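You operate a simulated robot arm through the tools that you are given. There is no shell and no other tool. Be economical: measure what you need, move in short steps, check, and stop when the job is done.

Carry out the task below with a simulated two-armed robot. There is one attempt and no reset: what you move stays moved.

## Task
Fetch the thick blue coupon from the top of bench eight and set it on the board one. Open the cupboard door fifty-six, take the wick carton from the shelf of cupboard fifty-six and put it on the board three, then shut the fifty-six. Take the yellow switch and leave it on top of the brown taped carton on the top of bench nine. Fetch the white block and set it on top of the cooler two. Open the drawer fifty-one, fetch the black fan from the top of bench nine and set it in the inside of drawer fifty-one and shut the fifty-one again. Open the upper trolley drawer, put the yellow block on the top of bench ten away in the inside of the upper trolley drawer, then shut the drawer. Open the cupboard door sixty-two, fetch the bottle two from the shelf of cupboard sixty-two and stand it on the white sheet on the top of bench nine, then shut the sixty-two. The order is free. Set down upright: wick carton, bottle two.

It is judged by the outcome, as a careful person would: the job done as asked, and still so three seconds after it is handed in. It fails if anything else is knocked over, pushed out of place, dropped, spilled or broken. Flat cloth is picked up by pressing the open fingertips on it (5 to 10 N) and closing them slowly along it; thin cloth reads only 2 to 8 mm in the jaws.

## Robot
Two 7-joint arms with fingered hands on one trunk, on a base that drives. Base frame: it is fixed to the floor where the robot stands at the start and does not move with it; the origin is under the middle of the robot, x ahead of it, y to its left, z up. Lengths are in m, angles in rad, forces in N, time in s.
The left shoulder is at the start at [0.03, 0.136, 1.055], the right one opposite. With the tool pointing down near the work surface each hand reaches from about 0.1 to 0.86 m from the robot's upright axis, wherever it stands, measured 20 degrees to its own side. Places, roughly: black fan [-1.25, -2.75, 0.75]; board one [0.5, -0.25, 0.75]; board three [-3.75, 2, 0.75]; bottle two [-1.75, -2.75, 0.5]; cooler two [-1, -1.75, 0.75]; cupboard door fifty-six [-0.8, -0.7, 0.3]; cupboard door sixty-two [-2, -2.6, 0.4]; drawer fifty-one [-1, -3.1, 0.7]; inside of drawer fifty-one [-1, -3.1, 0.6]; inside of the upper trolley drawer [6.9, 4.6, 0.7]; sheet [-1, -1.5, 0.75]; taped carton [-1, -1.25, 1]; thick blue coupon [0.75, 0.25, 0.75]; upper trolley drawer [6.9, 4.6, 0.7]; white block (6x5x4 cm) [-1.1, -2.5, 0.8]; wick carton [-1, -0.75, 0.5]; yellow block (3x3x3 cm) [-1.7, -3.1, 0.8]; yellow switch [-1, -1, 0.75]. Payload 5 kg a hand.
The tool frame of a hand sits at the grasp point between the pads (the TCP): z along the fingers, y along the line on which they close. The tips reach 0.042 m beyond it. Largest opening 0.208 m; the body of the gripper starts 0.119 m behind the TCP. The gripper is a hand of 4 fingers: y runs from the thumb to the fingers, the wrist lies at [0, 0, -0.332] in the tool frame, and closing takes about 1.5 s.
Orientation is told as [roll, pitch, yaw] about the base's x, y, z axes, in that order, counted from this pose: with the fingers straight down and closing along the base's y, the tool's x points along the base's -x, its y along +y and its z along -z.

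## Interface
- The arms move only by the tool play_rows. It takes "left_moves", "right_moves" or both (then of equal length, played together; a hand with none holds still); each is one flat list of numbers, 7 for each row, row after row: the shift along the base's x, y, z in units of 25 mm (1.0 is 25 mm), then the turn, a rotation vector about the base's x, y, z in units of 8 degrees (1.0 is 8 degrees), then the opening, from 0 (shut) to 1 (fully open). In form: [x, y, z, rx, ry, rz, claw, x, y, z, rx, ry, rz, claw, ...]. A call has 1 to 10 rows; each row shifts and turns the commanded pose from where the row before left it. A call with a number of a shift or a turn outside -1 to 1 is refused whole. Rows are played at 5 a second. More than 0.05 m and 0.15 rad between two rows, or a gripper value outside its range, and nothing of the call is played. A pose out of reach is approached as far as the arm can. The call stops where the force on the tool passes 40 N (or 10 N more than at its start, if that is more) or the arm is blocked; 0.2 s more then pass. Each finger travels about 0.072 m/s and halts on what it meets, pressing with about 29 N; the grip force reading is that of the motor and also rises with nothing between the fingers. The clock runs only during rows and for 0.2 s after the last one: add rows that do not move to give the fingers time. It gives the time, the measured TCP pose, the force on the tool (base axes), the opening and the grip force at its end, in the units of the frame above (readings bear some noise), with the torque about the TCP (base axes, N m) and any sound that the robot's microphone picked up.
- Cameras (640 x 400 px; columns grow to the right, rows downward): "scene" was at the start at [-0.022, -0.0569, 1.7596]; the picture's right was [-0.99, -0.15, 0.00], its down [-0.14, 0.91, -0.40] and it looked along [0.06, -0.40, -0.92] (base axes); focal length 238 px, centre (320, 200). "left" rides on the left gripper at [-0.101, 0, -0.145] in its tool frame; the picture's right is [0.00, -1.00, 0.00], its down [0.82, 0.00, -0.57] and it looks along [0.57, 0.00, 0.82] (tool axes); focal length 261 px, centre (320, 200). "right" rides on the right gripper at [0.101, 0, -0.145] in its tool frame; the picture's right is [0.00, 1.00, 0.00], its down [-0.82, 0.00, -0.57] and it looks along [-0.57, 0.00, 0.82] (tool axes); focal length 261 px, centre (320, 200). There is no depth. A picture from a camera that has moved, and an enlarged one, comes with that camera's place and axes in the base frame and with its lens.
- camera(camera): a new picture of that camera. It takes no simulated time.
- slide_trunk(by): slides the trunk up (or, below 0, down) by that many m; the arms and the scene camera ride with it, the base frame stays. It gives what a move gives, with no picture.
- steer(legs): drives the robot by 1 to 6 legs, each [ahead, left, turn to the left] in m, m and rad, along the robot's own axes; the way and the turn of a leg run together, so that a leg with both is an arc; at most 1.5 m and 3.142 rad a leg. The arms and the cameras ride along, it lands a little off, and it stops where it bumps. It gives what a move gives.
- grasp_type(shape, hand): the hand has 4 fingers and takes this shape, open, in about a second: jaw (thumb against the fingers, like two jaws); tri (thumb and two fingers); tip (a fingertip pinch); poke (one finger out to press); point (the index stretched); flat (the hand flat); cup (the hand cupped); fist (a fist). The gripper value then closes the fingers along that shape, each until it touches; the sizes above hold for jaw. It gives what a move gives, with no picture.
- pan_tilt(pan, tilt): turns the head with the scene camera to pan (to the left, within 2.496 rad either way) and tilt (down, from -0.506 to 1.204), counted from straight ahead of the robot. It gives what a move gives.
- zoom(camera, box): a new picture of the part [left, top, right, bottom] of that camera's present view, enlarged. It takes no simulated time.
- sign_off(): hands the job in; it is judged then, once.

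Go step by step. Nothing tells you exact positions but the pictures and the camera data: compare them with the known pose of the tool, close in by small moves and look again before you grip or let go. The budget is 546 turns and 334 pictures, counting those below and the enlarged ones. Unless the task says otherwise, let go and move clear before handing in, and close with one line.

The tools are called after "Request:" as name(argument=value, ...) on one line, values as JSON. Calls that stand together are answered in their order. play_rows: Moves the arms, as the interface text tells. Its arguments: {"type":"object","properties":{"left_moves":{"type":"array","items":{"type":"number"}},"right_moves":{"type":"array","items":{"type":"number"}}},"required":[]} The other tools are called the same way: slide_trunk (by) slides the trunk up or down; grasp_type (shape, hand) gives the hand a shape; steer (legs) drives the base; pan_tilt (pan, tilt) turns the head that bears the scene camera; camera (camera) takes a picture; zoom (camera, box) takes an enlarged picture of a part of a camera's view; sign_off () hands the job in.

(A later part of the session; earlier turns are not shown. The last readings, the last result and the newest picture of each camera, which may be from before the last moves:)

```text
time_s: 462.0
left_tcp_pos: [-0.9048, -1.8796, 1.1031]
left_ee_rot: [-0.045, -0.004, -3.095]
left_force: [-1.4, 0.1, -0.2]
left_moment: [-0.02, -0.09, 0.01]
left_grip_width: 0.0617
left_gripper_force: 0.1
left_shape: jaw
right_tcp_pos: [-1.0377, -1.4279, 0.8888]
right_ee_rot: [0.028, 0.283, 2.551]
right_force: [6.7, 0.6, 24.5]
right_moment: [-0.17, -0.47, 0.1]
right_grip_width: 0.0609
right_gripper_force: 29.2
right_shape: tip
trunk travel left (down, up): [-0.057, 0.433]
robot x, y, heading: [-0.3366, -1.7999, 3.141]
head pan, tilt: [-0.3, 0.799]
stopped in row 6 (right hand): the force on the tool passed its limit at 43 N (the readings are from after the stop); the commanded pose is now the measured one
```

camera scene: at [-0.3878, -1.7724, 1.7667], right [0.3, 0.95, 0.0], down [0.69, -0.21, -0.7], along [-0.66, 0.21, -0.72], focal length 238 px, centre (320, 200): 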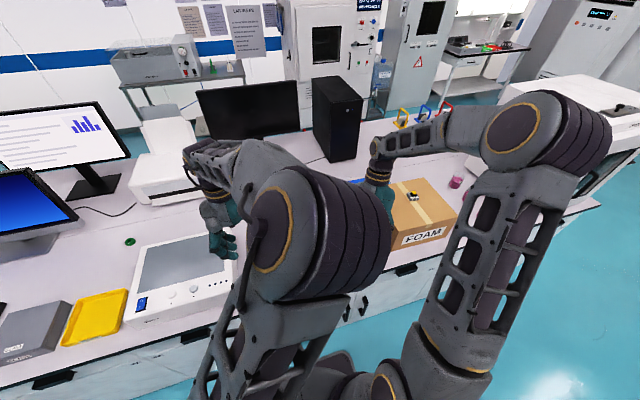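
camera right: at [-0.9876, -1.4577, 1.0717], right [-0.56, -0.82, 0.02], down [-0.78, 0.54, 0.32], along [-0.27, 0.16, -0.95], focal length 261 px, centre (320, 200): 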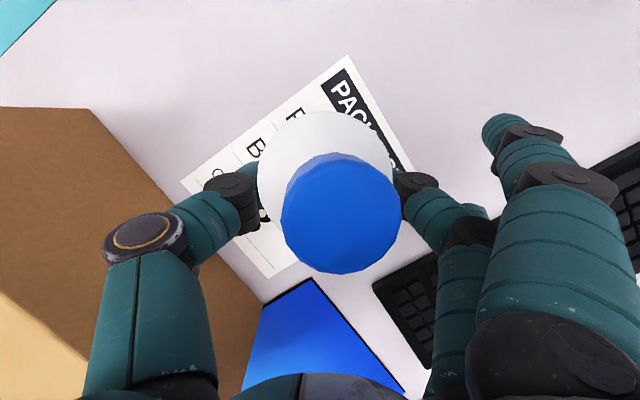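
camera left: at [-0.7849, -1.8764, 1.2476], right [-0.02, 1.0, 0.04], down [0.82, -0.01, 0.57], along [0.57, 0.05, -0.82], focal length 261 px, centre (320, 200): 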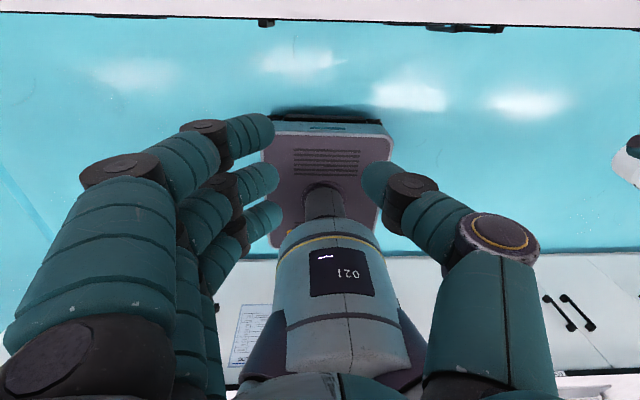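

Contact. Check the lean before releasing.

Request:
zoom(camera="right", box=[220, 80, 460, 300])

Request:
zoom(camera="scene", box=[330, 130, 490, 270])

```text
1.82 times, centred on (340, 190) of right
camera zoom: at [-0.9882, -1.4573, 1.0555], right [-0.57, -0.82, 0.02], down [-0.78, 0.54, 0.32], along [-0.28, 0.16, -0.95], focal length 474 px, centre (284, 218)
```

zoom: 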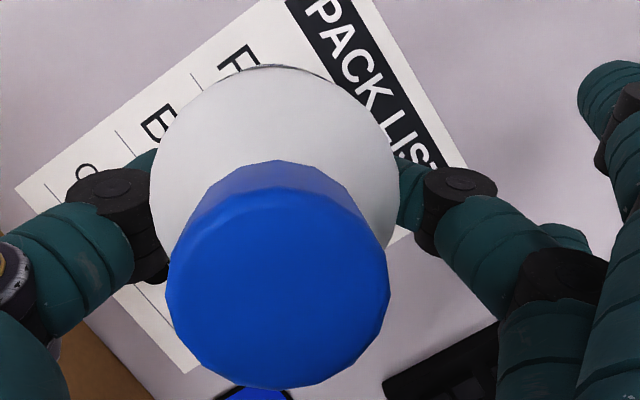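

```text
2.86 times, centred on (410, 200) of scene
camera zoom: at [-0.3839, -1.7729, 1.7669], right [0.3, 0.95, 0.0], down [0.68, -0.21, -0.7], along [-0.67, 0.21, -0.72], focal length 681 px, centre (63, 200)
```

zoom: 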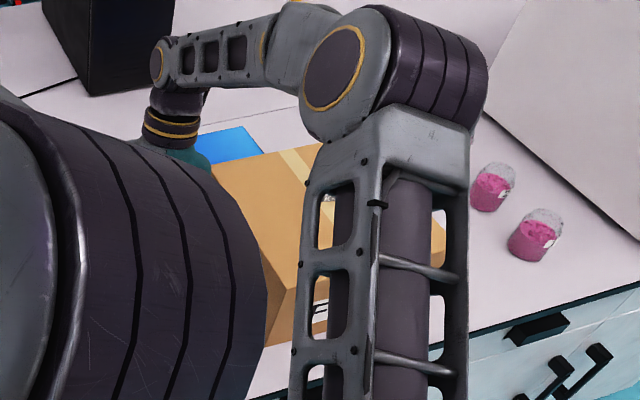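

Request:
play_rows(right_moves=[0, 0, 0.05, 0, 0, 0, 0.27, 0, 0, 0, 0, 0, 0, 0.3, 0, 0, 0, 0, 0, 0, 0.36, 0, 0, 0, 0, 0, 0, 0.45, 0, 0, 0, 0, 0, 0, 0.52, 0, 0, 0, 0, 0, 0, 0.52])

Request:
camera(camera="right")

```text
time_s: 463.4
left_tcp_pos: [-0.9051, -1.8799, 1.1034]
left_ee_rot: [-0.045, -0.006, -3.099]
left_force: [0.0, 0.3, 0.9]
left_moment: [0.0, 0.04, -0.01]
left_grip_width: 0.0618
left_gripper_force: 0.1
left_shape: jaw
right_tcp_pos: [-1.0377, -1.4268, 0.8874]
right_ee_rot: [0.027, 0.281, 2.552]
right_force: [-0.5, -0.4, 0.0]
right_moment: [0.0, 0.02, 0.03]
right_grip_width: 0.1069
right_gripper_force: 0.2
right_shape: tip
trunk travel left (down, up): [-0.057, 0.433]
robot x, y, heading: [-0.3386, -1.7956, 3.137]
head pan, tilt: [-0.3, 0.799]
```

```text
96 pictures are left
camera right: at [-0.9888, -1.4571, 1.0539], right [-0.57, -0.82, 0.02], down [-0.78, 0.54, 0.32], along [-0.28, 0.16, -0.95], focal length 261 px, centre (320, 200)
```

right: 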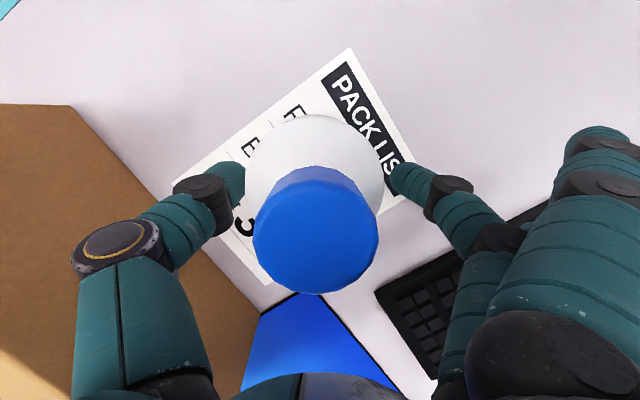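

Bottle stands. Rise straight up.

Request:
play_rows(right_moves=[0, 0, 0.6, 0, 0, 0, 0.52, 0, 0, 0.8, 0, 0, 0, 0.52, 0, 0, 1, 0, 0, 0, 0.52, 0, 0, 1, 0, 0, 0, 0.52, 0, 0, 1, 0, 0, 0, 0.52, 0, 0, 1, 0, 0, 0, 0.52, 0, 0, 1, 0, 0, 0, 0.52, 0, 0, 1, 0, 0, 0, 0.52, 0, 0, 1, 0, 0, 0, 0.52, 0, 0, 1, 0, 0, 0, 0.52])

Request:
camera(camera="right")

```text
time_s: 465.6
left_tcp_pos: [-0.9049, -1.8801, 1.1025]
left_ee_rot: [-0.045, -0.006, -3.101]
left_force: [-0.3, -0.2, 0.1]
left_moment: [0.03, 0.03, 0.0]
left_grip_width: 0.0619
left_gripper_force: 0.1
left_shape: jaw
right_tcp_pos: [-1.0378, -1.429, 1.1222]
right_ee_rot: [0.027, 0.283, 2.551]
right_force: [0.8, -0.3, 1.2]
right_moment: [0.02, 0.01, 0.02]
right_grip_width: 0.1071
right_gripper_force: 0.0
right_shape: tip
trunk travel left (down, up): [-0.057, 0.433]
robot x, y, heading: [-0.3382, -1.7957, 3.139]
head pan, tilt: [-0.3, 0.799]
```

```text
95 pictures are left
camera right: at [-0.9887, -1.4574, 1.2887], right [-0.57, -0.82, 0.02], down [-0.78, 0.54, 0.32], along [-0.28, 0.16, -0.95], focal length 261 px, centre (320, 200)
```

right: 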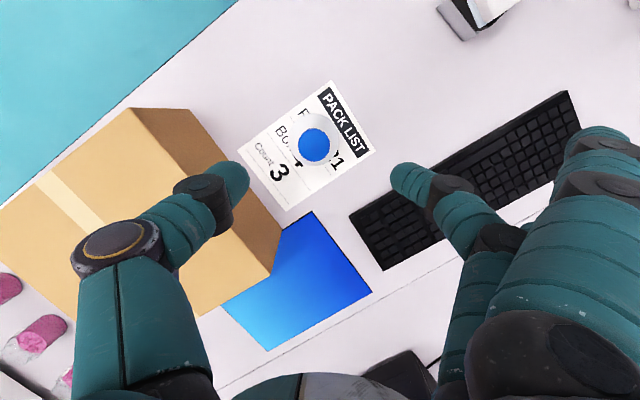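

Bottle two stands upright on the sheet. Now to cupboard 56: back out, normalise the right hand, and survey the doors.

Request:
steer(legs=[[-0.3, 0, 0]])

Request:
grasp_type(hand="right", shape="jaw")

Request:
play_rows(right_moves=[0, 0, 0, 0.64, 0.77, 0, 0.4, 0, 0, 0, 0.64, 0.77, 0, 0.4, 0, 0, 0, 0, 0, 1, 0.4, 0, 0, 0, 0, 0, 1, 0.4, 0, 0, 0, 0, 0, 1, 0.4, 0, 0, 0, 0, 0, 1, 0.4, 0, 0, 0, 0, 0, 0.2, 0.4])

Request:
steer(legs=[[0, -0.9, 0]])

Request:
pan_tilt(pan=-0.1, tilt=1.0)

Request:
camera(camera="scene")

```text
time_s: 467.6
left_tcp_pos: [-0.6024, -1.8797, 1.1037]
left_ee_rot: [-0.046, -0.006, -3.097]
left_force: [1.3, 0.2, 0.5]
left_moment: [-0.02, 0.12, 0.05]
left_grip_width: 0.062
left_gripper_force: 0.1
left_shape: jaw
right_tcp_pos: [-0.7363, -1.4299, 1.1215]
right_ee_rot: [0.029, 0.28, 2.554]
right_force: [1.5, 0.5, 0.2]
right_moment: [0.0, 0.14, -0.05]
right_grip_width: 0.1073
right_gripper_force: 0.0
right_shape: tip
trunk travel left (down, up): [-0.057, 0.433]
robot x, y, heading: [-0.0335, -1.796, -3.142]
head pan, tilt: [-0.3, 0.799]
```

```text
time_s: 468.5
left_tcp_pos: [-0.6028, -1.8815, 1.1027]
left_ee_rot: [-0.045, -0.006, -3.096]
left_force: [0.4, -0.1, 0.3]
left_moment: [0.01, 0.01, 0.01]
left_grip_width: 0.0618
left_gripper_force: 0.1
left_shape: jaw
right_tcp_pos: [-0.7378, -1.43, 1.121]
right_ee_rot: [0.026, 0.281, 2.553]
right_force: [0.7, 0.7, -0.1]
right_moment: [0.01, 0.03, 0.0]
right_grip_width: 0.2078
right_gripper_force: 0.0
right_shape: jaw
trunk travel left (down, up): [-0.057, 0.433]
robot x, y, heading: [-0.0353, -1.7979, -3.139]
head pan, tilt: [-0.3, 0.799]
```

```text
time_s: 470.1
left_tcp_pos: [-0.6044, -1.8799, 1.1017]
left_ee_rot: [-0.045, -0.005, -3.096]
left_force: [-0.5, -0.6, -0.8]
left_moment: [0.02, 0.03, 0.02]
left_grip_width: 0.0619
left_gripper_force: 0.1
left_shape: jaw
right_tcp_pos: [-0.7381, -1.4301, 1.1207]
right_ee_rot: [-0.001, 0.004, 3.139]
right_force: [-0.4, -0.9, 0.4]
right_moment: [-0.02, -0.01, 0.0]
right_grip_width: 0.0841
right_gripper_force: 0.1
right_shape: jaw
trunk travel left (down, up): [-0.057, 0.433]
robot x, y, heading: [-0.036, -1.799, -3.137]
head pan, tilt: [-0.3, 0.799]
```

```text
time_s: 474.9
left_tcp_pos: [-0.605, -0.9856, 1.102]
left_ee_rot: [-0.045, -0.005, -3.091]
left_force: [0.1, 0.7, -0.4]
left_moment: [-0.03, -0.02, -0.02]
left_grip_width: 0.062
left_gripper_force: 0.0
left_shape: jaw
right_tcp_pos: [-0.7421, -0.5367, 1.1208]
right_ee_rot: [-0.001, 0.005, -3.142]
right_force: [9.3, -7.1, -1.8]
right_moment: [-0.08, 0.1, -0.51]
right_grip_width: 0.0804
right_gripper_force: 0.1
right_shape: jaw
trunk travel left (down, up): [-0.057, 0.433]
robot x, y, heading: [-0.0379, -0.9039, -3.135]
head pan, tilt: [-0.3, 0.799]
```

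```text
time_s: 475.6
left_tcp_pos: [-0.6063, -0.9859, 1.1028]
left_ee_rot: [-0.045, -0.004, -3.091]
left_force: [0.3, 0.1, -0.3]
left_moment: [-0.02, 0.0, -0.01]
left_grip_width: 0.062
left_gripper_force: 0.1
left_shape: jaw
right_tcp_pos: [-0.7419, -0.5363, 1.1209]
right_ee_rot: [0.001, 0.004, -3.142]
right_force: [6.8, -4.7, -0.4]
right_moment: [0.01, 0.08, -0.48]
right_grip_width: 0.0814
right_gripper_force: 0.1
right_shape: jaw
trunk travel left (down, up): [-0.057, 0.433]
robot x, y, heading: [-0.0394, -0.8979, -3.131]
head pan, tilt: [-0.099, 1.0]
```

```text
94 pictures are left
camera scene: at [-0.079, -0.8919, 1.7517], right [0.09, 1.0, 0.0], down [0.84, -0.08, -0.54], along [-0.54, 0.05, -0.84], focal length 238 px, centre (320, 200)
```

scene: 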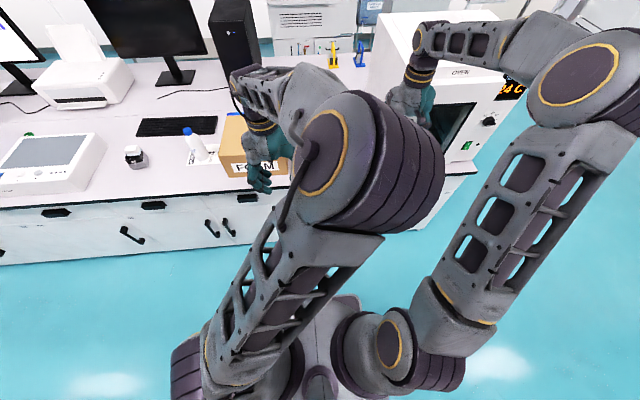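

The right hand is lightly touching the oven's handle. Move away at once.

Request:
steer(legs=[[0, 0.12, 0]])

Request:
play_rows(right_moves=[1, 0, 0, 0, 0, 0, 0.4, 1, 0, 0, 0, 0, 0, 0.4, 1, 0, 0, 0, 0, 0, 0.4, 1, 0, 0, 0, 0, 0, 0.4, 1, 0, 0, 0, 0, 0, 0.4, 1, 0, 0, 0, 0, 0, 0.4])

Request:
camera(camera="right")

Request:
camera(camera="scene")

```text
time_s: 476.8
left_tcp_pos: [-0.6062, -1.1081, 1.1025]
left_ee_rot: [-0.045, -0.007, -3.088]
left_force: [-0.6, -0.9, 0.2]
left_moment: [0.24, 0.01, 0.02]
left_grip_width: 0.0619
left_gripper_force: 0.0
left_shape: jaw
right_tcp_pos: [-0.7428, -0.6589, 1.1213]
right_ee_rot: [-0.004, 0.006, -3.139]
right_force: [-0.4, -1.0, 0.5]
right_moment: [0.26, -0.04, -0.02]
right_grip_width: 0.0836
right_gripper_force: 0.1
right_shape: jaw
trunk travel left (down, up): [-0.057, 0.433]
robot x, y, heading: [-0.0422, -1.0197, -3.135]
head pan, tilt: [-0.099, 1.0]
```

```text
time_s: 478.2
left_tcp_pos: [-0.6048, -1.1068, 1.1025]
left_ee_rot: [-0.045, -0.005, -3.089]
left_force: [0.7, 0.2, -0.4]
left_moment: [0.0, 0.11, -0.02]
left_grip_width: 0.0618
left_gripper_force: 0.1
left_shape: jaw
right_tcp_pos: [-0.5915, -0.6589, 1.122]
right_ee_rot: [-0.002, 0.003, -3.139]
right_force: [0.3, 0.1, 0.6]
right_moment: [-0.01, 0.05, 0.01]
right_grip_width: 0.0837
right_gripper_force: 0.1
right_shape: jaw
trunk travel left (down, up): [-0.057, 0.433]
robot x, y, heading: [-0.0364, -1.0251, -3.134]
head pan, tilt: [-0.099, 1.0]
```

```text
93 pictures are left
camera right: at [-0.4915, -0.6585, 1.2667], right [0.0, -1.0, 0.0], down [-0.82, 0.0, 0.57], along [-0.57, 0.0, -0.82], focal length 261 px, centre (320, 200)
```

right: 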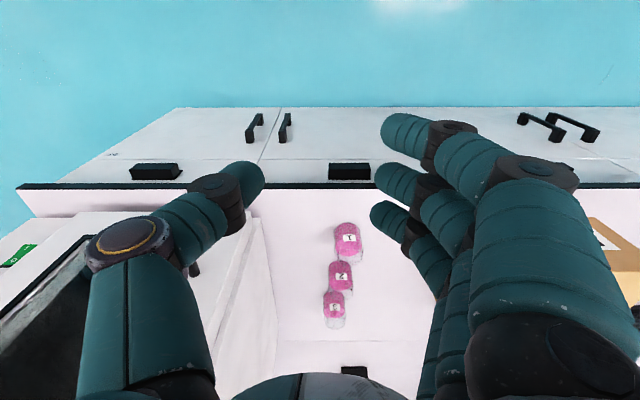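

```text
92 pictures are left
camera scene: at [-0.0779, -1.0122, 1.7517], right [0.09, 1.0, 0.0], down [0.84, -0.08, -0.54], along [-0.54, 0.05, -0.84], focal length 238 px, centre (320, 200)
```

scene: 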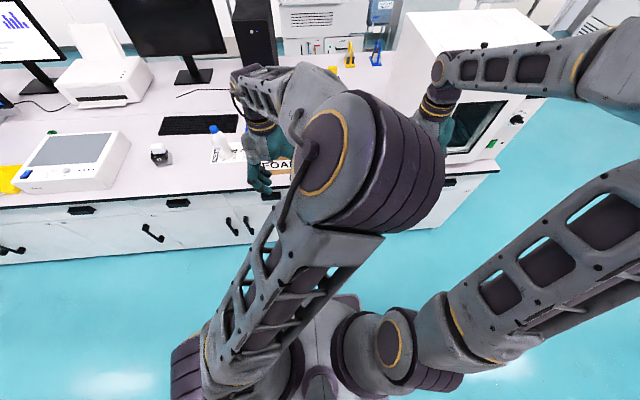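

Request:
zoom(camera="right", box=[80, 100, 400, 200])

```text
2.00 times, centred on (240, 150) of right
camera zoom: at [-0.4915, -0.6585, 1.2667], right [0.0, -1.0, 0.0], down [-0.82, 0.0, 0.57], along [-0.57, 0.0, -0.82], focal length 521 px, centre (480, 300)
```

zoom: 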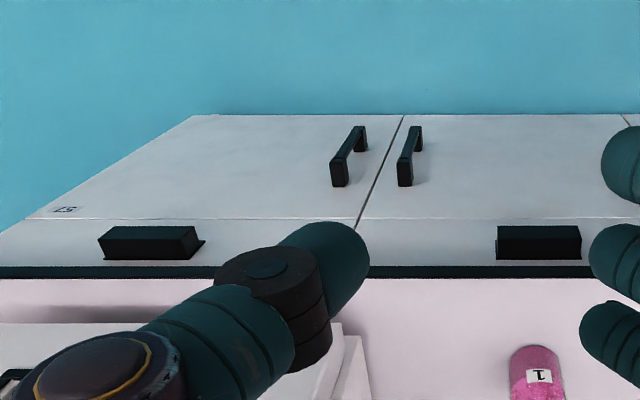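

Door 57 is at the end; 56 is the next, handle at about y ≈ -0.554, hinge on my left — the same arrangement as door 62. I'll position accordingly.

Request:
steer(legs=[[-0.11, 0, 0], [0, -0.49, 0]])

Request:
slide_trunk(by=0.018)

Request:
play_rows(right_moves=[0, -1, -0.5, 0, 1, 0, 0.4, 0, -1, -0.5, 0, 1, 0, 0.4, -0.3, -1, -0.5, 0, 1, 0, 0.4, -0.3, -1, -0.5, 0, 1, 0, 0.4, -0.3, -1, -0.5, 0, 1, 0, 0.4, -0.3, -1, -0.5, 0, 1, 0, 0.4, -0.3, -1, -0.5, 0, 1, 0, 0.4, -0.3, -1, -0.5, 0, 1, 0, 0.4, 0, -1, -0.5, 0, 0, 0, 0.4, 0, -1, -0.5, 0, 0, 0, 0.4])

Request:
camera(camera="right")

```text
time_s: 481.9
left_tcp_pos: [-0.499, -0.6184, 1.1038]
left_ee_rot: [-0.044, -0.005, -3.083]
left_force: [-0.5, 0.1, -0.8]
left_moment: [-0.07, -0.04, -0.03]
left_grip_width: 0.0622
left_gripper_force: 0.0
left_shape: jaw
right_tcp_pos: [-0.4885, -0.1684, 1.1202]
right_ee_rot: [-0.001, 0.005, -3.134]
right_force: [-0.6, 0.6, -1.0]
right_moment: [-0.15, 0.01, 0.03]
right_grip_width: 0.0839
right_gripper_force: 0.1
right_shape: jaw
trunk travel left (down, up): [-0.057, 0.433]
robot x, y, heading: [0.0647, -0.5315, -3.126]
head pan, tilt: [-0.099, 1.0]
```

```text
time_s: 482.6
left_tcp_pos: [-0.499, -0.6192, 1.1204]
left_ee_rot: [-0.047, -0.004, -3.084]
left_force: [-0.7, -0.6, 0.2]
left_moment: [0.01, -0.03, 0.04]
left_grip_width: 0.0619
left_gripper_force: 0.1
left_shape: jaw
right_tcp_pos: [-0.4892, -0.1695, 1.1386]
right_ee_rot: [-0.002, 0.006, -3.134]
right_force: [-0.8, -0.3, -0.3]
right_moment: [0.0, -0.03, 0.01]
right_grip_width: 0.0835
right_gripper_force: 0.1
right_shape: jaw
trunk travel left (down, up): [-0.075, 0.415]
robot x, y, heading: [0.0689, -0.5333, -3.131]
head pan, tilt: [-0.099, 1.0]
```

```text
time_s: 484.8
left_tcp_pos: [-0.5007, -0.6204, 1.1193]
left_ee_rot: [-0.045, -0.003, -3.085]
left_force: [-0.5, -0.5, -0.2]
left_moment: [0.05, -0.12, 0.0]
left_grip_width: 0.0618
left_gripper_force: 0.1
left_shape: jaw
right_tcp_pos: [-0.6099, -0.4222, 1.0225]
right_ee_rot: [-0.012, -1.112, -3.128]
right_force: [-0.9, 0.0, 0.0]
right_moment: [0.02, 0.0, -0.03]
right_grip_width: 0.0836
right_gripper_force: 0.0
right_shape: jaw
right hand out of reach, approached as far as the arm can: row 6, 7, 8
trunk travel left (down, up): [-0.075, 0.415]
robot x, y, heading: [0.0656, -0.5313, -3.13]
head pan, tilt: [-0.099, 1.0]
```

```text
90 pictures are left
camera right: at [-0.4343, -0.4219, 0.9961], right [0.0, -1.0, 0.0], down [0.15, 0.0, 0.99], along [-0.99, 0.0, 0.15], focal length 261 px, centre (320, 200)
```

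right: 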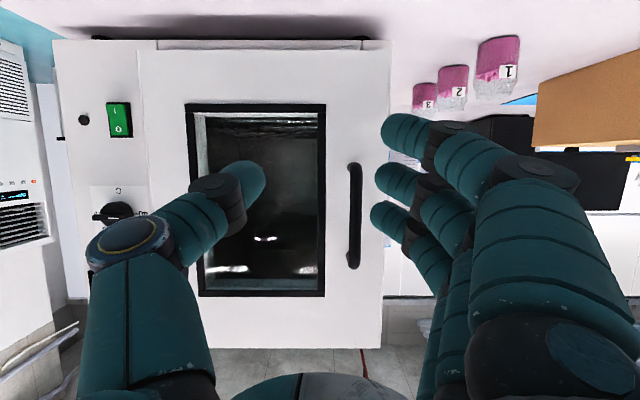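

Request:
play_rows(right_moves=[0, -0.4, -1, 0, 0, 0, 0.4, 0, -0.4, -1, 0, 0, 0, 0.4, 0, -0.4, -1, 0, 0, 0, 0.4, 0, -0.5, -1, 0, 0, 0, 0.4, 0, -0.5, -1, 0, 0, 0, 0.4, 0, -0.5, -1, 0, 0, 0, 0.4, 0, -0.5, -1, 0, 0, 0, 0.4, 0, -0.5, -1, 0, 0, 0, 0.4, 0, -0.5, -1, 0, 0, 0, 0.4, 0, -0.5, -1, 0, 0, 0, 0.4])

Request:
play_rows(right_moves=[0, -0.4, -1, 0, 0, 0, 0.35, 0, 0, -1, 0, 0, 0, 0.35, 0, 0, -1, 0, 0, 0, 0.35, 0, 0, -1, 0, 0, 0, 0.35, 0, 0, -1, 0, 0, 0, 0.35, 0, 0, -1, 0, 0, 0, 0.35, 0, 0, -1, 0, 0, 0, 0.35, 0, 0, -1, 0, 0, 0, 0.35, 0, 0, -1, 0, 0, 0, 0.35, 0, 0, -0.8, 0, 0, 0, 0.35])

Request:
camera(camera="right")

```text
time_s: 487.0
left_tcp_pos: [-0.5, -0.6193, 1.1202]
left_ee_rot: [-0.044, -0.006, -3.086]
left_force: [-0.8, -0.2, 1.1]
left_moment: [0.08, -0.06, -0.04]
left_grip_width: 0.0619
left_gripper_force: 0.1
left_shape: jaw
right_tcp_pos: [-0.6085, -0.5372, 0.7731]
right_ee_rot: [-0.014, -1.115, -3.125]
right_force: [-0.4, 0.6, 0.8]
right_moment: [0.01, 0.01, 0.0]
right_grip_width: 0.0832
right_gripper_force: 0.1
right_shape: jaw
trunk travel left (down, up): [-0.075, 0.415]
robot x, y, heading: [0.0654, -0.5322, -3.132]
head pan, tilt: [-0.099, 1.0]
```

```text
time_s: 489.2
left_tcp_pos: [-0.4998, -0.6192, 1.121]
left_ee_rot: [-0.047, -0.005, -3.084]
left_force: [-0.5, 0.1, 0.0]
left_moment: [-0.01, 0.0, 0.01]
left_grip_width: 0.0616
left_gripper_force: 0.1
left_shape: jaw
right_tcp_pos: [-0.6071, -0.5491, 0.5279]
right_ee_rot: [-0.014, -1.113, -3.129]
right_force: [-1.0, 0.3, -0.3]
right_moment: [-0.03, -0.05, -0.02]
right_grip_width: 0.0734
right_gripper_force: 0.0
right_shape: jaw
trunk travel left (down, up): [-0.075, 0.415]
robot x, y, heading: [0.0656, -0.5311, -3.129]
head pan, tilt: [-0.099, 1.0]
```

```text
89 pictures are left
camera right: at [-0.4328, -0.5492, 0.5015], right [0.0, -1.0, 0.0], down [0.15, 0.0, 0.99], along [-0.99, 0.0, 0.15], focal length 261 px, centre (320, 200)
```

right: 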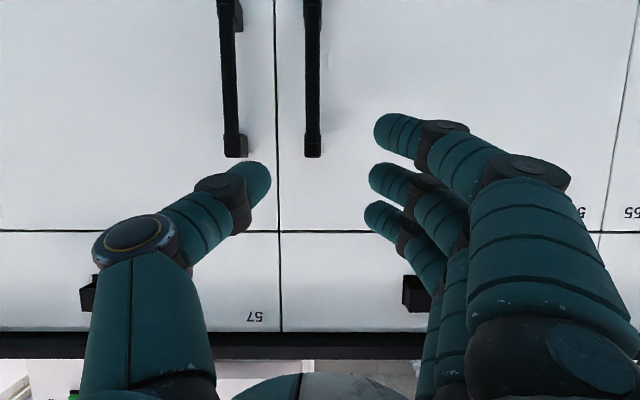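

The handles here sit lower (top end z ≈ 0.497). Lower another 10 cm and advance.

Request:
play_rows(right_moves=[0, 0.1, -1, 0, 0, 0, 0.35, 0, 0.1, -1, 0, 0, 0, 0.35, 0, 0.1, -1, 0, 0, 0, 0.35, 0, 0.05, -0.8, 0, 0, 0, 0.35, -0.8, 0, 0, 0, 0, 0, 0.35, -0.8, 0, 0, 0, 0, 0, 0.35, -0.8, 0, 0, 0, 0, 0, 0.35])

Request:
camera(camera="right")

```text
time_s: 490.8
left_tcp_pos: [-0.4998, -0.619, 1.1208]
left_ee_rot: [-0.045, -0.005, -3.083]
left_force: [0.1, 0.0, 0.1]
left_moment: [0.01, -0.02, 0.03]
left_grip_width: 0.0618
left_gripper_force: 0.1
left_shape: jaw
right_tcp_pos: [-0.6671, -0.541, 0.4332]
right_ee_rot: [-0.015, -1.113, -3.128]
right_force: [0.4, -0.7, -1.0]
right_moment: [-0.02, 0.07, 0.04]
right_grip_width: 0.0734
right_gripper_force: 0.0
right_shape: jaw
trunk travel left (down, up): [-0.075, 0.415]
robot x, y, heading: [0.0678, -0.5279, -3.127]
head pan, tilt: [-0.099, 1.0]
```

```text
88 pictures are left
camera right: at [-0.493, -0.5404, 0.4064], right [0.0, -1.0, 0.0], down [0.15, 0.0, 0.99], along [-0.99, 0.0, 0.15], focal length 261 px, centre (320, 200)
```

right: 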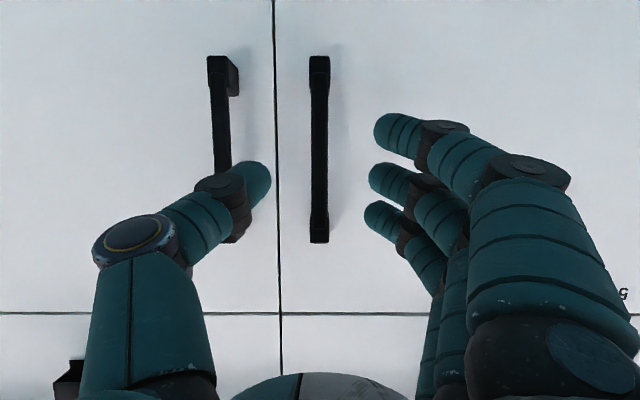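

Request:
play_rows(right_moves=[-0.8, 0, 0, 0, 0, 0, 0.32, -0.8, 0, 0, 0, 0, 0, 0.32, -0.8, 0, 0, 0, 0, 0, 0.32, -0.6, 0, 0, 0, 0, 0, 0.32, -0.5, 0, 0, 0, 0, 0, 0.32])

Request:
camera(camera="right")

```text
time_s: 492.0
left_tcp_pos: [-0.4996, -0.619, 1.1214]
left_ee_rot: [-0.044, -0.005, -3.083]
left_force: [-0.2, 0.4, 0.9]
left_moment: [-0.03, 0.06, -0.01]
left_grip_width: 0.0619
left_gripper_force: 0.2
left_shape: jaw
right_tcp_pos: [-0.7519, -0.5409, 0.4309]
right_ee_rot: [-0.014, -1.107, -3.125]
right_force: [13.4, -2.7, 1.6]
right_moment: [-0.03, 0.35, 0.68]
right_grip_width: 0.0673
right_gripper_force: 0.1
right_shape: jaw
trunk travel left (down, up): [-0.075, 0.415]
robot x, y, heading: [0.0695, -0.5296, -3.125]
head pan, tilt: [-0.099, 1.0]
```

```text
87 pictures are left
camera right: at [-0.5776, -0.5408, 0.4061], right [0.0, -1.0, 0.0], down [0.15, 0.0, 0.99], along [-0.99, 0.0, 0.15], focal length 261 px, centre (320, 200)
```

right: 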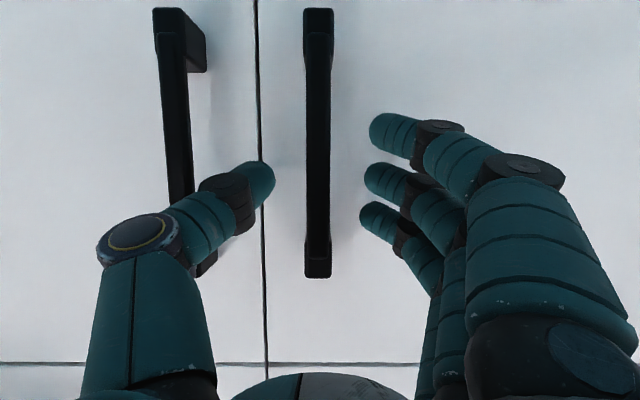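

Request:
play_rows(right_moves=[0.25, 0, 0, 0, 0, 0, 0.32, 0, 0, 0, 0, 0, 0, 0, 0, 0, 0, 0, 0, 0, 0, 0, 0, 0, 0, 0, 0, 0, 0, 0, 0, 0, 0, 0, 0])

Request:
play_rows(right_moves=[0.5, -0.03, 0, 0, 0, -0.15, 0, 0.7, -0.1, 0, 0, 0, -0.28, 0, 0.79, -0.14, 0, 0, 0, -0.32, 0, 0.78, -0.17, 0, 0, 0, -0.32, 0, 0.77, -0.21, 0, 0, 0, -0.32, 0, 0.76, -0.25, 0, 0, 0, -0.32, 0, 0.75, -0.28, 0, 0, 0, -0.32, 0, 0.74, -0.31, 0, 0, 0, -0.32, 0])

Request:
camera(camera="right")

```text
time_s: 493.2
left_tcp_pos: [-0.4995, -0.6198, 1.1208]
left_ee_rot: [-0.046, -0.005, -3.084]
left_force: [-0.1, 0.0, 0.0]
left_moment: [0.02, 0.04, 0.01]
left_grip_width: 0.0618
left_gripper_force: 0.1
left_shape: jaw
right_tcp_pos: [-0.747, -0.5398, 0.433]
right_ee_rot: [-0.013, -1.112, -3.128]
right_force: [-0.2, -0.4, 1.5]
right_moment: [-0.05, -0.42, 0.12]
right_grip_width: 0.0093
right_gripper_force: 29.6
right_shape: jaw
trunk travel left (down, up): [-0.075, 0.415]
robot x, y, heading: [0.0679, -0.5276, -3.134]
head pan, tilt: [-0.099, 1.0]
```

```text
time_s: 494.9
left_tcp_pos: [-0.4997, -0.6205, 1.1209]
left_ee_rot: [-0.046, -0.004, -3.082]
left_force: [1.6, -0.6, 0.2]
left_moment: [0.0, 0.18, 0.0]
left_grip_width: 0.062
left_gripper_force: 0.0
left_shape: jaw
right_tcp_pos: [-0.6223, -0.5704, 0.4415]
right_ee_rot: [-0.019, -1.092, 2.867]
right_force: [-3.6, -15.6, -22.2]
right_moment: [-0.48, -1.0, 0.39]
right_grip_width: 0.0082
right_gripper_force: 28.9
right_shape: jaw
right hand out of reach, approached as far as the arm can: row 7
trunk travel left (down, up): [-0.075, 0.415]
robot x, y, heading: [0.0666, -0.5325, -3.123]
head pan, tilt: [-0.099, 1.0]
stopped in row 8 (right hand): the force on the tool passed its limit at 44 N (the readings are from after the stop); the commanded pose is now the measured one
```

```text
86 pictures are left
camera right: at [-0.4534, -0.6217, 0.4186], right [-0.29, -0.96, 0.0], down [0.12, -0.04, 0.99], along [-0.95, 0.29, 0.13], focal length 261 px, centre (320, 200)
```

right: 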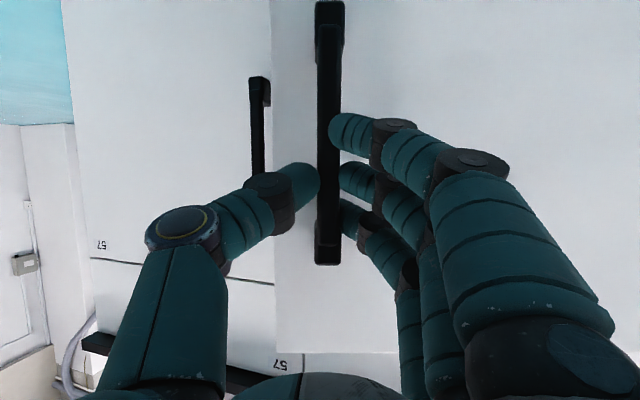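

The door is ajar by ~17°, but the arm is at its limit here. I'll release, shift the base left, and regrip from a better position.

Request:
play_rows(right_moves=[0, 0, 0, 0, 0, 0, 0.35, 0, 0, 0, 0, 0, 0, 0.35, 0, 0, 0, 0, 0, 0, 0.35, 0.8, -0.25, 0, 0, 0, 0, 0.35, 0.8, -0.25, 0, 0, 0, 0, 0.35, 0.8, -0.25, 0, 0, 0, 0, 0.35, 0.6, -0.2, 0, 0, 0, 0, 0.35])

Request:
camera(camera="right")

```text
time_s: 496.5
left_tcp_pos: [-0.4995, -0.6197, 1.1213]
left_ee_rot: [-0.044, -0.006, -3.083]
left_force: [0.8, -0.1, 0.4]
left_moment: [0.01, 0.02, -0.03]
left_grip_width: 0.0618
left_gripper_force: 0.1
left_shape: jaw
right_tcp_pos: [-0.5646, -0.5871, 0.45]
right_ee_rot: [-0.017, -1.099, 2.861]
right_force: [-0.1, -0.7, 0.3]
right_moment: [-0.01, 0.01, 0.01]
right_grip_width: 0.0722
right_gripper_force: 0.0
right_shape: jaw
right hand out of reach, approached as far as the arm can: row 6, 7
trunk travel left (down, up): [-0.075, 0.415]
robot x, y, heading: [0.0676, -0.5329, -3.133]
head pan, tilt: [-0.099, 1.0]
```

```text
85 pictures are left
camera right: at [-0.3967, -0.6381, 0.4263], right [-0.29, -0.96, 0.0], down [0.13, -0.04, 0.99], along [-0.95, 0.29, 0.14], focal length 261 px, centre (320, 200)
```

right: 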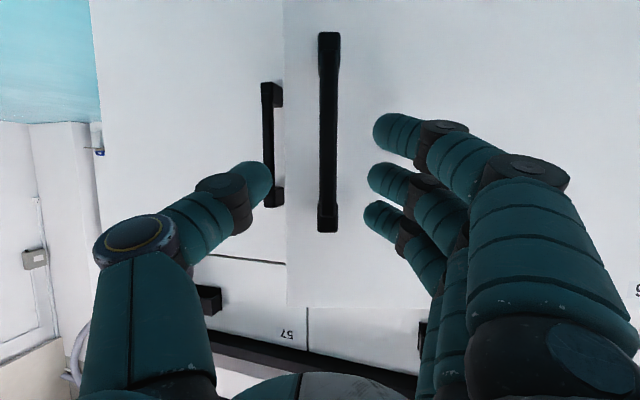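

Request:
steer(legs=[[-0.035, 0, 0], [0, 0.22, 0]])

Request:
play_rows(right_moves=[0, 1, 0, 0, 0, 0, 0.35, 0, 1, 0, 0, 0, 0, 0.35, 0, 1, 0, 0, 0, 0, 0.35, 0, 1, 0, 0, 0, 0, 0.35, 0, 1, 0, 0, 0, 0, 0.35, 0, 1, 0, 0, 0, 0, 0.35, 0, 1, 0, 0, 0, 0, 0.35, -0.3, 1, -0.3, 0, 0, 0, 0.35, -0.5, 0.9, -0.3, 0, 0, 0, 0.35])

Request:
camera(camera="right")

```text
time_s: 498.6
left_tcp_pos: [-0.4613, -0.8418, 1.1219]
left_ee_rot: [-0.046, -0.007, -3.084]
left_force: [1.1, -0.8, -0.6]
left_moment: [0.16, 0.0, 0.01]
left_grip_width: 0.062
left_gripper_force: 0.1
left_shape: jaw
right_tcp_pos: [-0.5243, -0.8072, 0.4495]
right_ee_rot: [-0.021, -1.097, 2.866]
right_force: [-0.1, -0.5, 0.4]
right_moment: [0.05, 0.04, -0.06]
right_grip_width: 0.0721
right_gripper_force: 0.0
right_shape: jaw
trunk travel left (down, up): [-0.075, 0.415]
robot x, y, heading: [0.1039, -0.7478, -3.127]
head pan, tilt: [-0.099, 1.0]
```

```text
time_s: 500.6
left_tcp_pos: [-0.4608, -0.8406, 1.121]
left_ee_rot: [-0.043, -0.006, -3.081]
left_force: [-0.1, 0.3, 0.8]
left_moment: [-0.05, -0.03, -0.02]
left_grip_width: 0.0621
left_gripper_force: 0.1
left_shape: jaw
right_tcp_pos: [-0.5467, -0.5841, 0.435]
right_ee_rot: [-0.017, -1.1, 2.861]
right_force: [-0.4, -0.1, 0.1]
right_moment: [0.0, 0.04, 0.01]
right_grip_width: 0.0724
right_gripper_force: 0.0
right_shape: jaw
trunk travel left (down, up): [-0.075, 0.415]
robot x, y, heading: [0.105, -0.7516, -3.123]
head pan, tilt: [-0.099, 1.0]
```

```text
84 pictures are left
camera right: at [-0.3792, -0.6361, 0.4113], right [-0.29, -0.96, 0.0], down [0.13, -0.04, 0.99], along [-0.95, 0.29, 0.14], focal length 261 px, centre (320, 200)
```

right: 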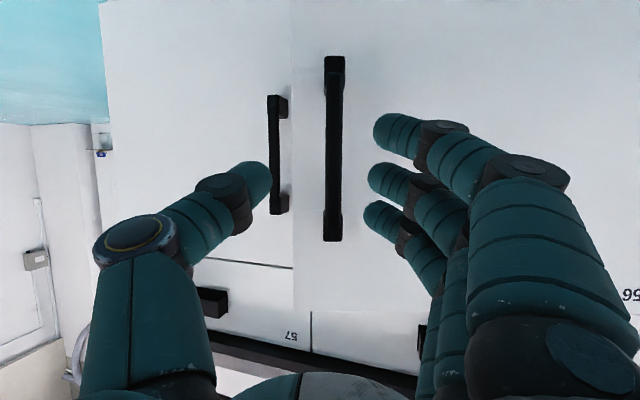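

Request:
play_rows(right_moves=[-0.75, 0.05, 0, 0, 0, 0, 0.35, -0.75, 0.1, 0, 0, 0, 0, 0.35, -0.75, 0.1, 0, 0, 0, 0, 0.35, -0.7, 0.15, 0, 0, 0, 0, 0.35, 0, 0, 0, 0, 0, 0, 0.35])

Request:
camera(camera="right")

```text
time_s: 501.8
left_tcp_pos: [-0.4608, -0.8405, 1.1223]
left_ee_rot: [-0.046, -0.005, -3.082]
left_force: [0.6, -0.2, -0.7]
left_moment: [-0.02, 0.0, 0.01]
left_grip_width: 0.0618
left_gripper_force: 0.2
left_shape: jaw
right_tcp_pos: [-0.6194, -0.5732, 0.4354]
right_ee_rot: [-0.019, -1.099, 2.863]
right_force: [0.3, 0.2, 0.5]
right_moment: [-0.01, 0.01, -0.01]
right_grip_width: 0.0725
right_gripper_force: 0.1
right_shape: jaw
trunk travel left (down, up): [-0.075, 0.415]
robot x, y, heading: [0.1045, -0.7503, -3.129]
head pan, tilt: [-0.099, 1.0]
```

```text
83 pictures are left
camera right: at [-0.4523, -0.6257, 0.4112], right [-0.29, -0.96, 0.0], down [0.13, -0.04, 0.99], along [-0.95, 0.29, 0.14], focal length 261 px, centre (320, 200)
```

right: 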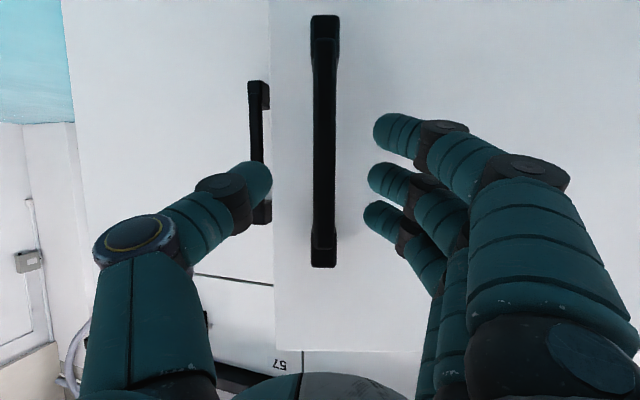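

Request:
play_rows(right_moves=[-0.2, 0.05, 0, 0, 0, 0, 0.35, 0, 0, 0, 0, 0, 0, 0, 0, 0, 0, 0, 0, 0, 0, 0, 0, 0, 0, 0, 0, 0, 0, 0, 0, 0, 0, 0, 0])

Request:
play_rows(right_moves=[0.6, -0.26, 0, 0, 0, -0.28, 0, 0.72, -0.35, 0, 0, 0, -0.32, 0, 0.7, -0.39, 0, 0, 0, -0.32, 0, 0.68, -0.43, 0, 0, 0, -0.32, 0, 0.65, -0.46, 0, 0, 0, -0.32, 0, 0.62, -0.5, 0, 0, 0, -0.32, 0, 0.6, -0.53, 0, 0, 0, -0.32, 0, 0.57, -0.56, 0, 0, 0, -0.32, 0, 0.54, -0.59, 0, 0, 0, -0.32, 0])

Request:
camera(camera="right")

```text
time_s: 503.0
left_tcp_pos: [-0.4626, -0.8414, 1.1214]
left_ee_rot: [-0.044, -0.005, -3.083]
left_force: [-0.6, 0.4, -0.8]
left_moment: [-0.01, 0.0, 0.02]
left_grip_width: 0.0622
left_gripper_force: 0.1
left_shape: jaw
right_tcp_pos: [-0.6247, -0.5729, 0.4351]
right_ee_rot: [-0.017, -1.101, 2.862]
right_force: [-0.5, -1.8, -0.4]
right_moment: [-0.2, -0.19, 0.17]
right_grip_width: 0.0095
right_gripper_force: 29.1
right_shape: jaw
trunk travel left (down, up): [-0.075, 0.415]
robot x, y, heading: [0.1, -0.7533, -3.127]
head pan, tilt: [-0.099, 1.0]
```

```text
time_s: 505.0
left_tcp_pos: [-0.4641, -0.8423, 1.1202]
left_ee_rot: [-0.045, -0.005, -3.083]
left_force: [0.9, 0.5, 0.0]
left_moment: [0.01, -0.01, 0.01]
left_grip_width: 0.0622
left_gripper_force: 0.0
left_shape: jaw
right_tcp_pos: [-0.4847, -0.6754, 0.4359]
right_ee_rot: [-0.022, -1.098, 2.469]
right_force: [-10.4, -9.4, -6.7]
right_moment: [-0.44, -0.12, 0.42]
right_grip_width: 0.009
right_gripper_force: 29.1
right_shape: jaw
trunk travel left (down, up): [-0.075, 0.415]
robot x, y, heading: [0.1042, -0.7451, -3.124]
head pan, tilt: [-0.099, 1.0]
```

```text
82 pictures are left
camera right: at [-0.3497, -0.7875, 0.4119], right [-0.64, -0.77, -0.01], down [0.1, -0.09, 0.99], along [-0.76, 0.63, 0.13], focal length 261 px, centre (320, 200)
```

right: 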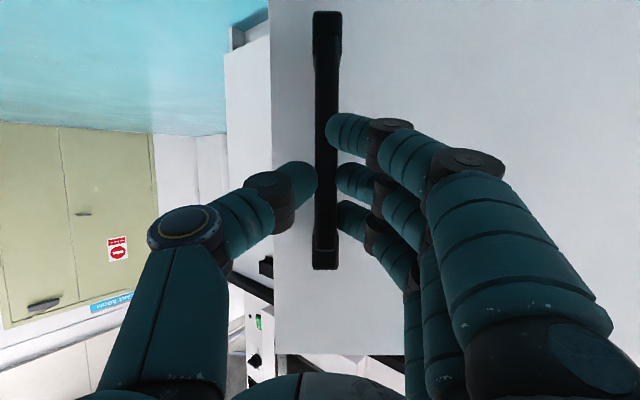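

Request:
play_rows(right_moves=[0.51, -0.61, 0, 0, 0, -0.32, 0, 0.48, -0.64, 0, 0, 0, -0.32, 0, 0.45, -0.66, 0, 0, 0, -0.32, 0, 0.42, -0.68, 0, 0, 0, -0.32, 0, 0.38, -0.71, 0, 0, 0, -0.32, 0, 0.35, -0.72, 0, 0, 0, -0.32, 0])

Request:
camera(camera="right")

```text
time_s: 506.2
left_tcp_pos: [-0.4599, -0.8412, 1.1211]
left_ee_rot: [-0.046, -0.004, -3.081]
left_force: [-0.2, -0.5, -0.3]
left_moment: [0.02, 0.05, 0.0]
left_grip_width: 0.0618
left_gripper_force: 0.0
left_shape: jaw
right_tcp_pos: [-0.456, -0.7237, 0.4652]
right_ee_rot: [-0.04, -1.092, 2.268]
right_force: [9.0, 4.6, -7.7]
right_moment: [-0.05, -0.27, -0.11]
right_grip_width: 0.0082
right_gripper_force: 28.9
right_shape: jaw
right hand out of reach, approached as far as the arm can: row 1, 3, 4, 5
trunk travel left (down, up): [-0.075, 0.415]
robot x, y, heading: [0.1058, -0.7503, -3.132]
head pan, tilt: [-0.099, 1.0]
stopped in row 5 (right hand): the force on the tool passed its limit at 42 N (the readings are from after the stop); the commanded pose is now the measured one
```

```text
81 pictures are left
camera right: at [-0.349, -0.8625, 0.4404], right [-0.79, -0.61, -0.01], down [0.07, -0.11, 0.99], along [-0.61, 0.78, 0.13], focal length 261 px, centre (320, 200)
```

right: 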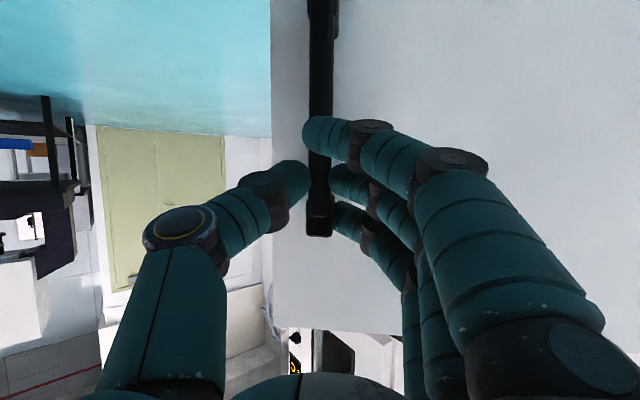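

About 50° open. Release, lift the hand over the door's top edge (door top ≈ 0.59 here), come down inside and push it wider by strafing left.

Request:
play_rows(right_moves=[0, 0, 0, 0, 0, 0, 0.35, 0, 0, 0, 0, 0, 0, 0.35, 0, 0, 0, 0, 0, 0, 0.35, 0.5, -0.6, 0, 0, 0, 0, 0.35, 0.5, -0.6, 0, 0, 0, 0, 0.35, 0.5, -0.6, 0.3, 0, 0, 0, 0.35, 0, 0, 1, 0, 0, 0, 0.3, 0, 0, 1, 0, 0, 0, 0.2, 0, 0, 1, 0, 0, 0, 0.1, 0, 0, 1, 0, 0, 0, 0])

Request:
play_rows(right_moves=[0, 0, 1, 0, 0, 0, 0, 0, 0, 1, 0, 0, 0, 0, 0, 0, 1, 0, 0, 0, 0, 0, 0, 1, 0, 0, 0, 0, 0, 0, 1, 0, 0, 0, 0, 0, 0.3, 1, 0, 0, 0.6, 0, 0, 1, 0, 0, 0, 0.7, 0, 0, 1, 0, 0, 0, 0.7, 0, 0, 1, 0, 0, 0, 0.7, 0, 0, 1, 0, 0, 0, 0.7, 0])

Request:
camera(camera="right")

```text
time_s: 508.4
left_tcp_pos: [-0.4615, -0.8402, 1.1217]
left_ee_rot: [-0.045, -0.005, -3.081]
left_force: [0.3, 0.0, 0.9]
left_moment: [0.0, 0.01, 0.01]
left_grip_width: 0.0618
left_gripper_force: 0.1
left_shape: jaw
right_tcp_pos: [-0.428, -0.7703, 0.5794]
right_ee_rot: [-0.034, -1.096, 2.262]
right_force: [0.9, 0.5, -0.1]
right_moment: [-0.01, 0.03, 0.05]
right_grip_width: 0.0001
right_gripper_force: 13.8
right_shape: jaw
right hand out of reach, approached as far as the arm can: row 4
trunk travel left (down, up): [-0.075, 0.415]
robot x, y, heading: [0.1032, -0.7509, -3.126]
head pan, tilt: [-0.099, 1.0]
```

```text
time_s: 510.6
left_tcp_pos: [-0.4609, -0.8395, 1.1203]
left_ee_rot: [-0.043, -0.003, -3.082]
left_force: [-0.3, 1.1, 0.6]
left_moment: [-0.06, -0.04, 0.01]
left_grip_width: 0.0618
left_gripper_force: 0.1
left_shape: jaw
right_tcp_pos: [-0.4279, -0.6637, 0.7303]
right_ee_rot: [-0.031, -1.095, 2.736]
right_force: [-1.0, 0.0, -0.2]
right_moment: [0.01, -0.03, -0.04]
right_grip_width: 0.0
right_gripper_force: 28.5
right_shape: jaw
trunk travel left (down, up): [-0.075, 0.415]
robot x, y, heading: [0.1037, -0.7478, -3.126]
head pan, tilt: [-0.099, 1.0]
```

```text
80 pictures are left
camera right: at [-0.2694, -0.7381, 0.7067], right [-0.42, -0.91, -0.01], down [0.12, -0.06, 0.99], along [-0.9, 0.42, 0.13], focal length 261 px, centre (320, 200)
```

right: 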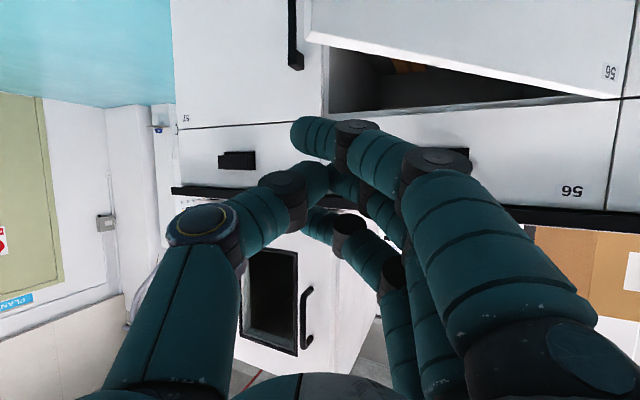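

Request:
play_rows(right_moves=[0, 1, 0, 0, 0, 0.7, 0, 0, 1, 0, 0, 0, 0.7, 0, 0, 1, 0, 0, 0, 0.7, 0, 0, 1, 0, 0, 0, 0.6, 0, 0, 1, 0, 0, 0, 0, 0, 0, 1, 0, 0, 0, 0, 0, -0.8, 1, 0, 0, 0, 0, 0, -0.8, 0, 0, 0, 0, 0, 0, -0.8, 0, 0, 0, 0, 0, 0, -0.8, 0, 0, 0, 0, 0, 0])

Request:
play_rows(right_moves=[-0.5, 0, -1, 0, 0, 0, 0, 0, 0, -1, 0, 0, 0, 0, 0, 0, -1, 0, 0, 0, 0, 0, 0, -1, 0, 0, 0, 0, 0, 0, -1, 0, 0, 0, 0, 0, 0, -1, 0, 0, 0, 0, 0, 0, -1, 0, 0, 0, 0, 0, 0, -1, 0, 0, 0, 0, 0, 0, -1, 0, 0, 0, 0])

Request:
camera(camera="right")

```text
time_s: 512.8
left_tcp_pos: [-0.4614, -0.8413, 1.1214]
left_ee_rot: [-0.045, -0.004, -3.082]
left_force: [-0.6, 0.0, -0.6]
left_moment: [-0.01, 0.01, 0.01]
left_grip_width: 0.0621
left_gripper_force: 0.1
left_shape: jaw
right_tcp_pos: [-0.5083, -0.489, 0.7296]
right_ee_rot: [-0.031, -1.095, 3.112]
right_force: [0.5, 0.5, 1.1]
right_moment: [-0.02, 0.01, 0.01]
right_grip_width: 0.0
right_gripper_force: 28.8
right_shape: jaw
trunk travel left (down, up): [-0.075, 0.415]
robot x, y, heading: [0.1047, -0.7519, -3.13]
head pan, tilt: [-0.099, 1.0]
```

```text
time_s: 514.8
left_tcp_pos: [-0.4623, -0.8392, 1.1211]
left_ee_rot: [-0.042, -0.006, -3.081]
left_force: [0.9, 0.2, -0.3]
left_moment: [-0.05, 0.01, 0.05]
left_grip_width: 0.0619
left_gripper_force: 0.1
left_shape: jaw
right_tcp_pos: [-0.5212, -0.4913, 0.5051]
right_ee_rot: [-0.033, -1.095, 3.114]
right_force: [0.1, 0.1, 0.5]
right_moment: [-0.05, 0.0, 0.02]
right_grip_width: 0.0001
right_gripper_force: 29.1
right_shape: jaw
trunk travel left (down, up): [-0.075, 0.415]
robot x, y, heading: [0.1041, -0.7524, -3.129]
head pan, tilt: [-0.099, 1.0]
```

```text
79 pictures are left
camera right: at [-0.3464, -0.5, 0.482], right [-0.06, -1.0, -0.01], down [0.13, -0.02, 0.99], along [-0.99, 0.06, 0.13], focal length 261 px, centre (320, 200)
```

right: 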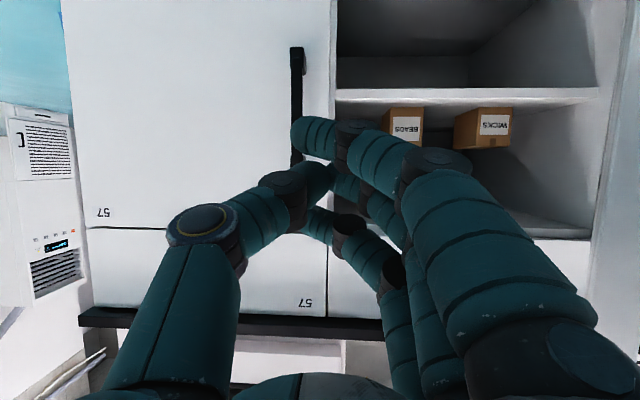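

I see "BEADS" and "WICKS" cartons on the shelf. Push the door wider by strafing left.

Request:
steer(legs=[[0, 0.22, 0], [0, 0.2, 0]])

Request:
camera(camera="right")

```text
time_s: 517.7
left_tcp_pos: [-0.4574, -1.2574, 1.1215]
left_ee_rot: [-0.047, -0.004, -3.086]
left_force: [0.0, -1.7, -0.1]
left_moment: [0.17, 0.03, -0.02]
left_grip_width: 0.062
left_gripper_force: 0.0
left_shape: jaw
right_tcp_pos: [-0.5142, -0.904, 0.5055]
right_ee_rot: [-0.036, -1.097, 3.113]
right_force: [-0.2, -0.8, 0.2]
right_moment: [0.04, -0.02, -0.08]
right_grip_width: 0.0003
right_gripper_force: 28.8
right_shape: jaw
trunk travel left (down, up): [-0.075, 0.415]
robot x, y, heading: [0.1077, -1.1703, -3.13]
head pan, tilt: [-0.099, 1.0]
```

```text
78 pictures are left
camera right: at [-0.3401, -0.9161, 0.4826], right [-0.06, -1.0, -0.01], down [0.13, -0.02, 0.99], along [-0.99, 0.06, 0.13], focal length 261 px, centre (320, 200)
```

right: 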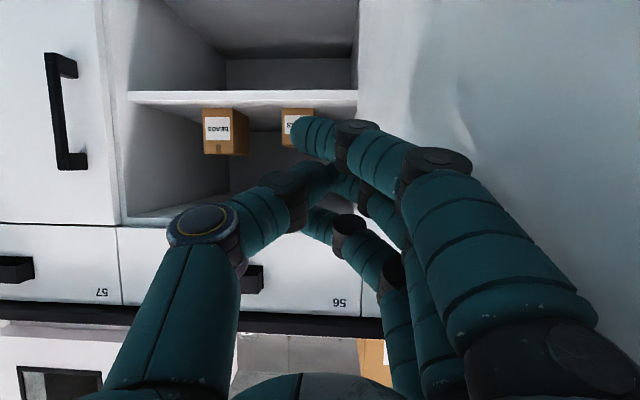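

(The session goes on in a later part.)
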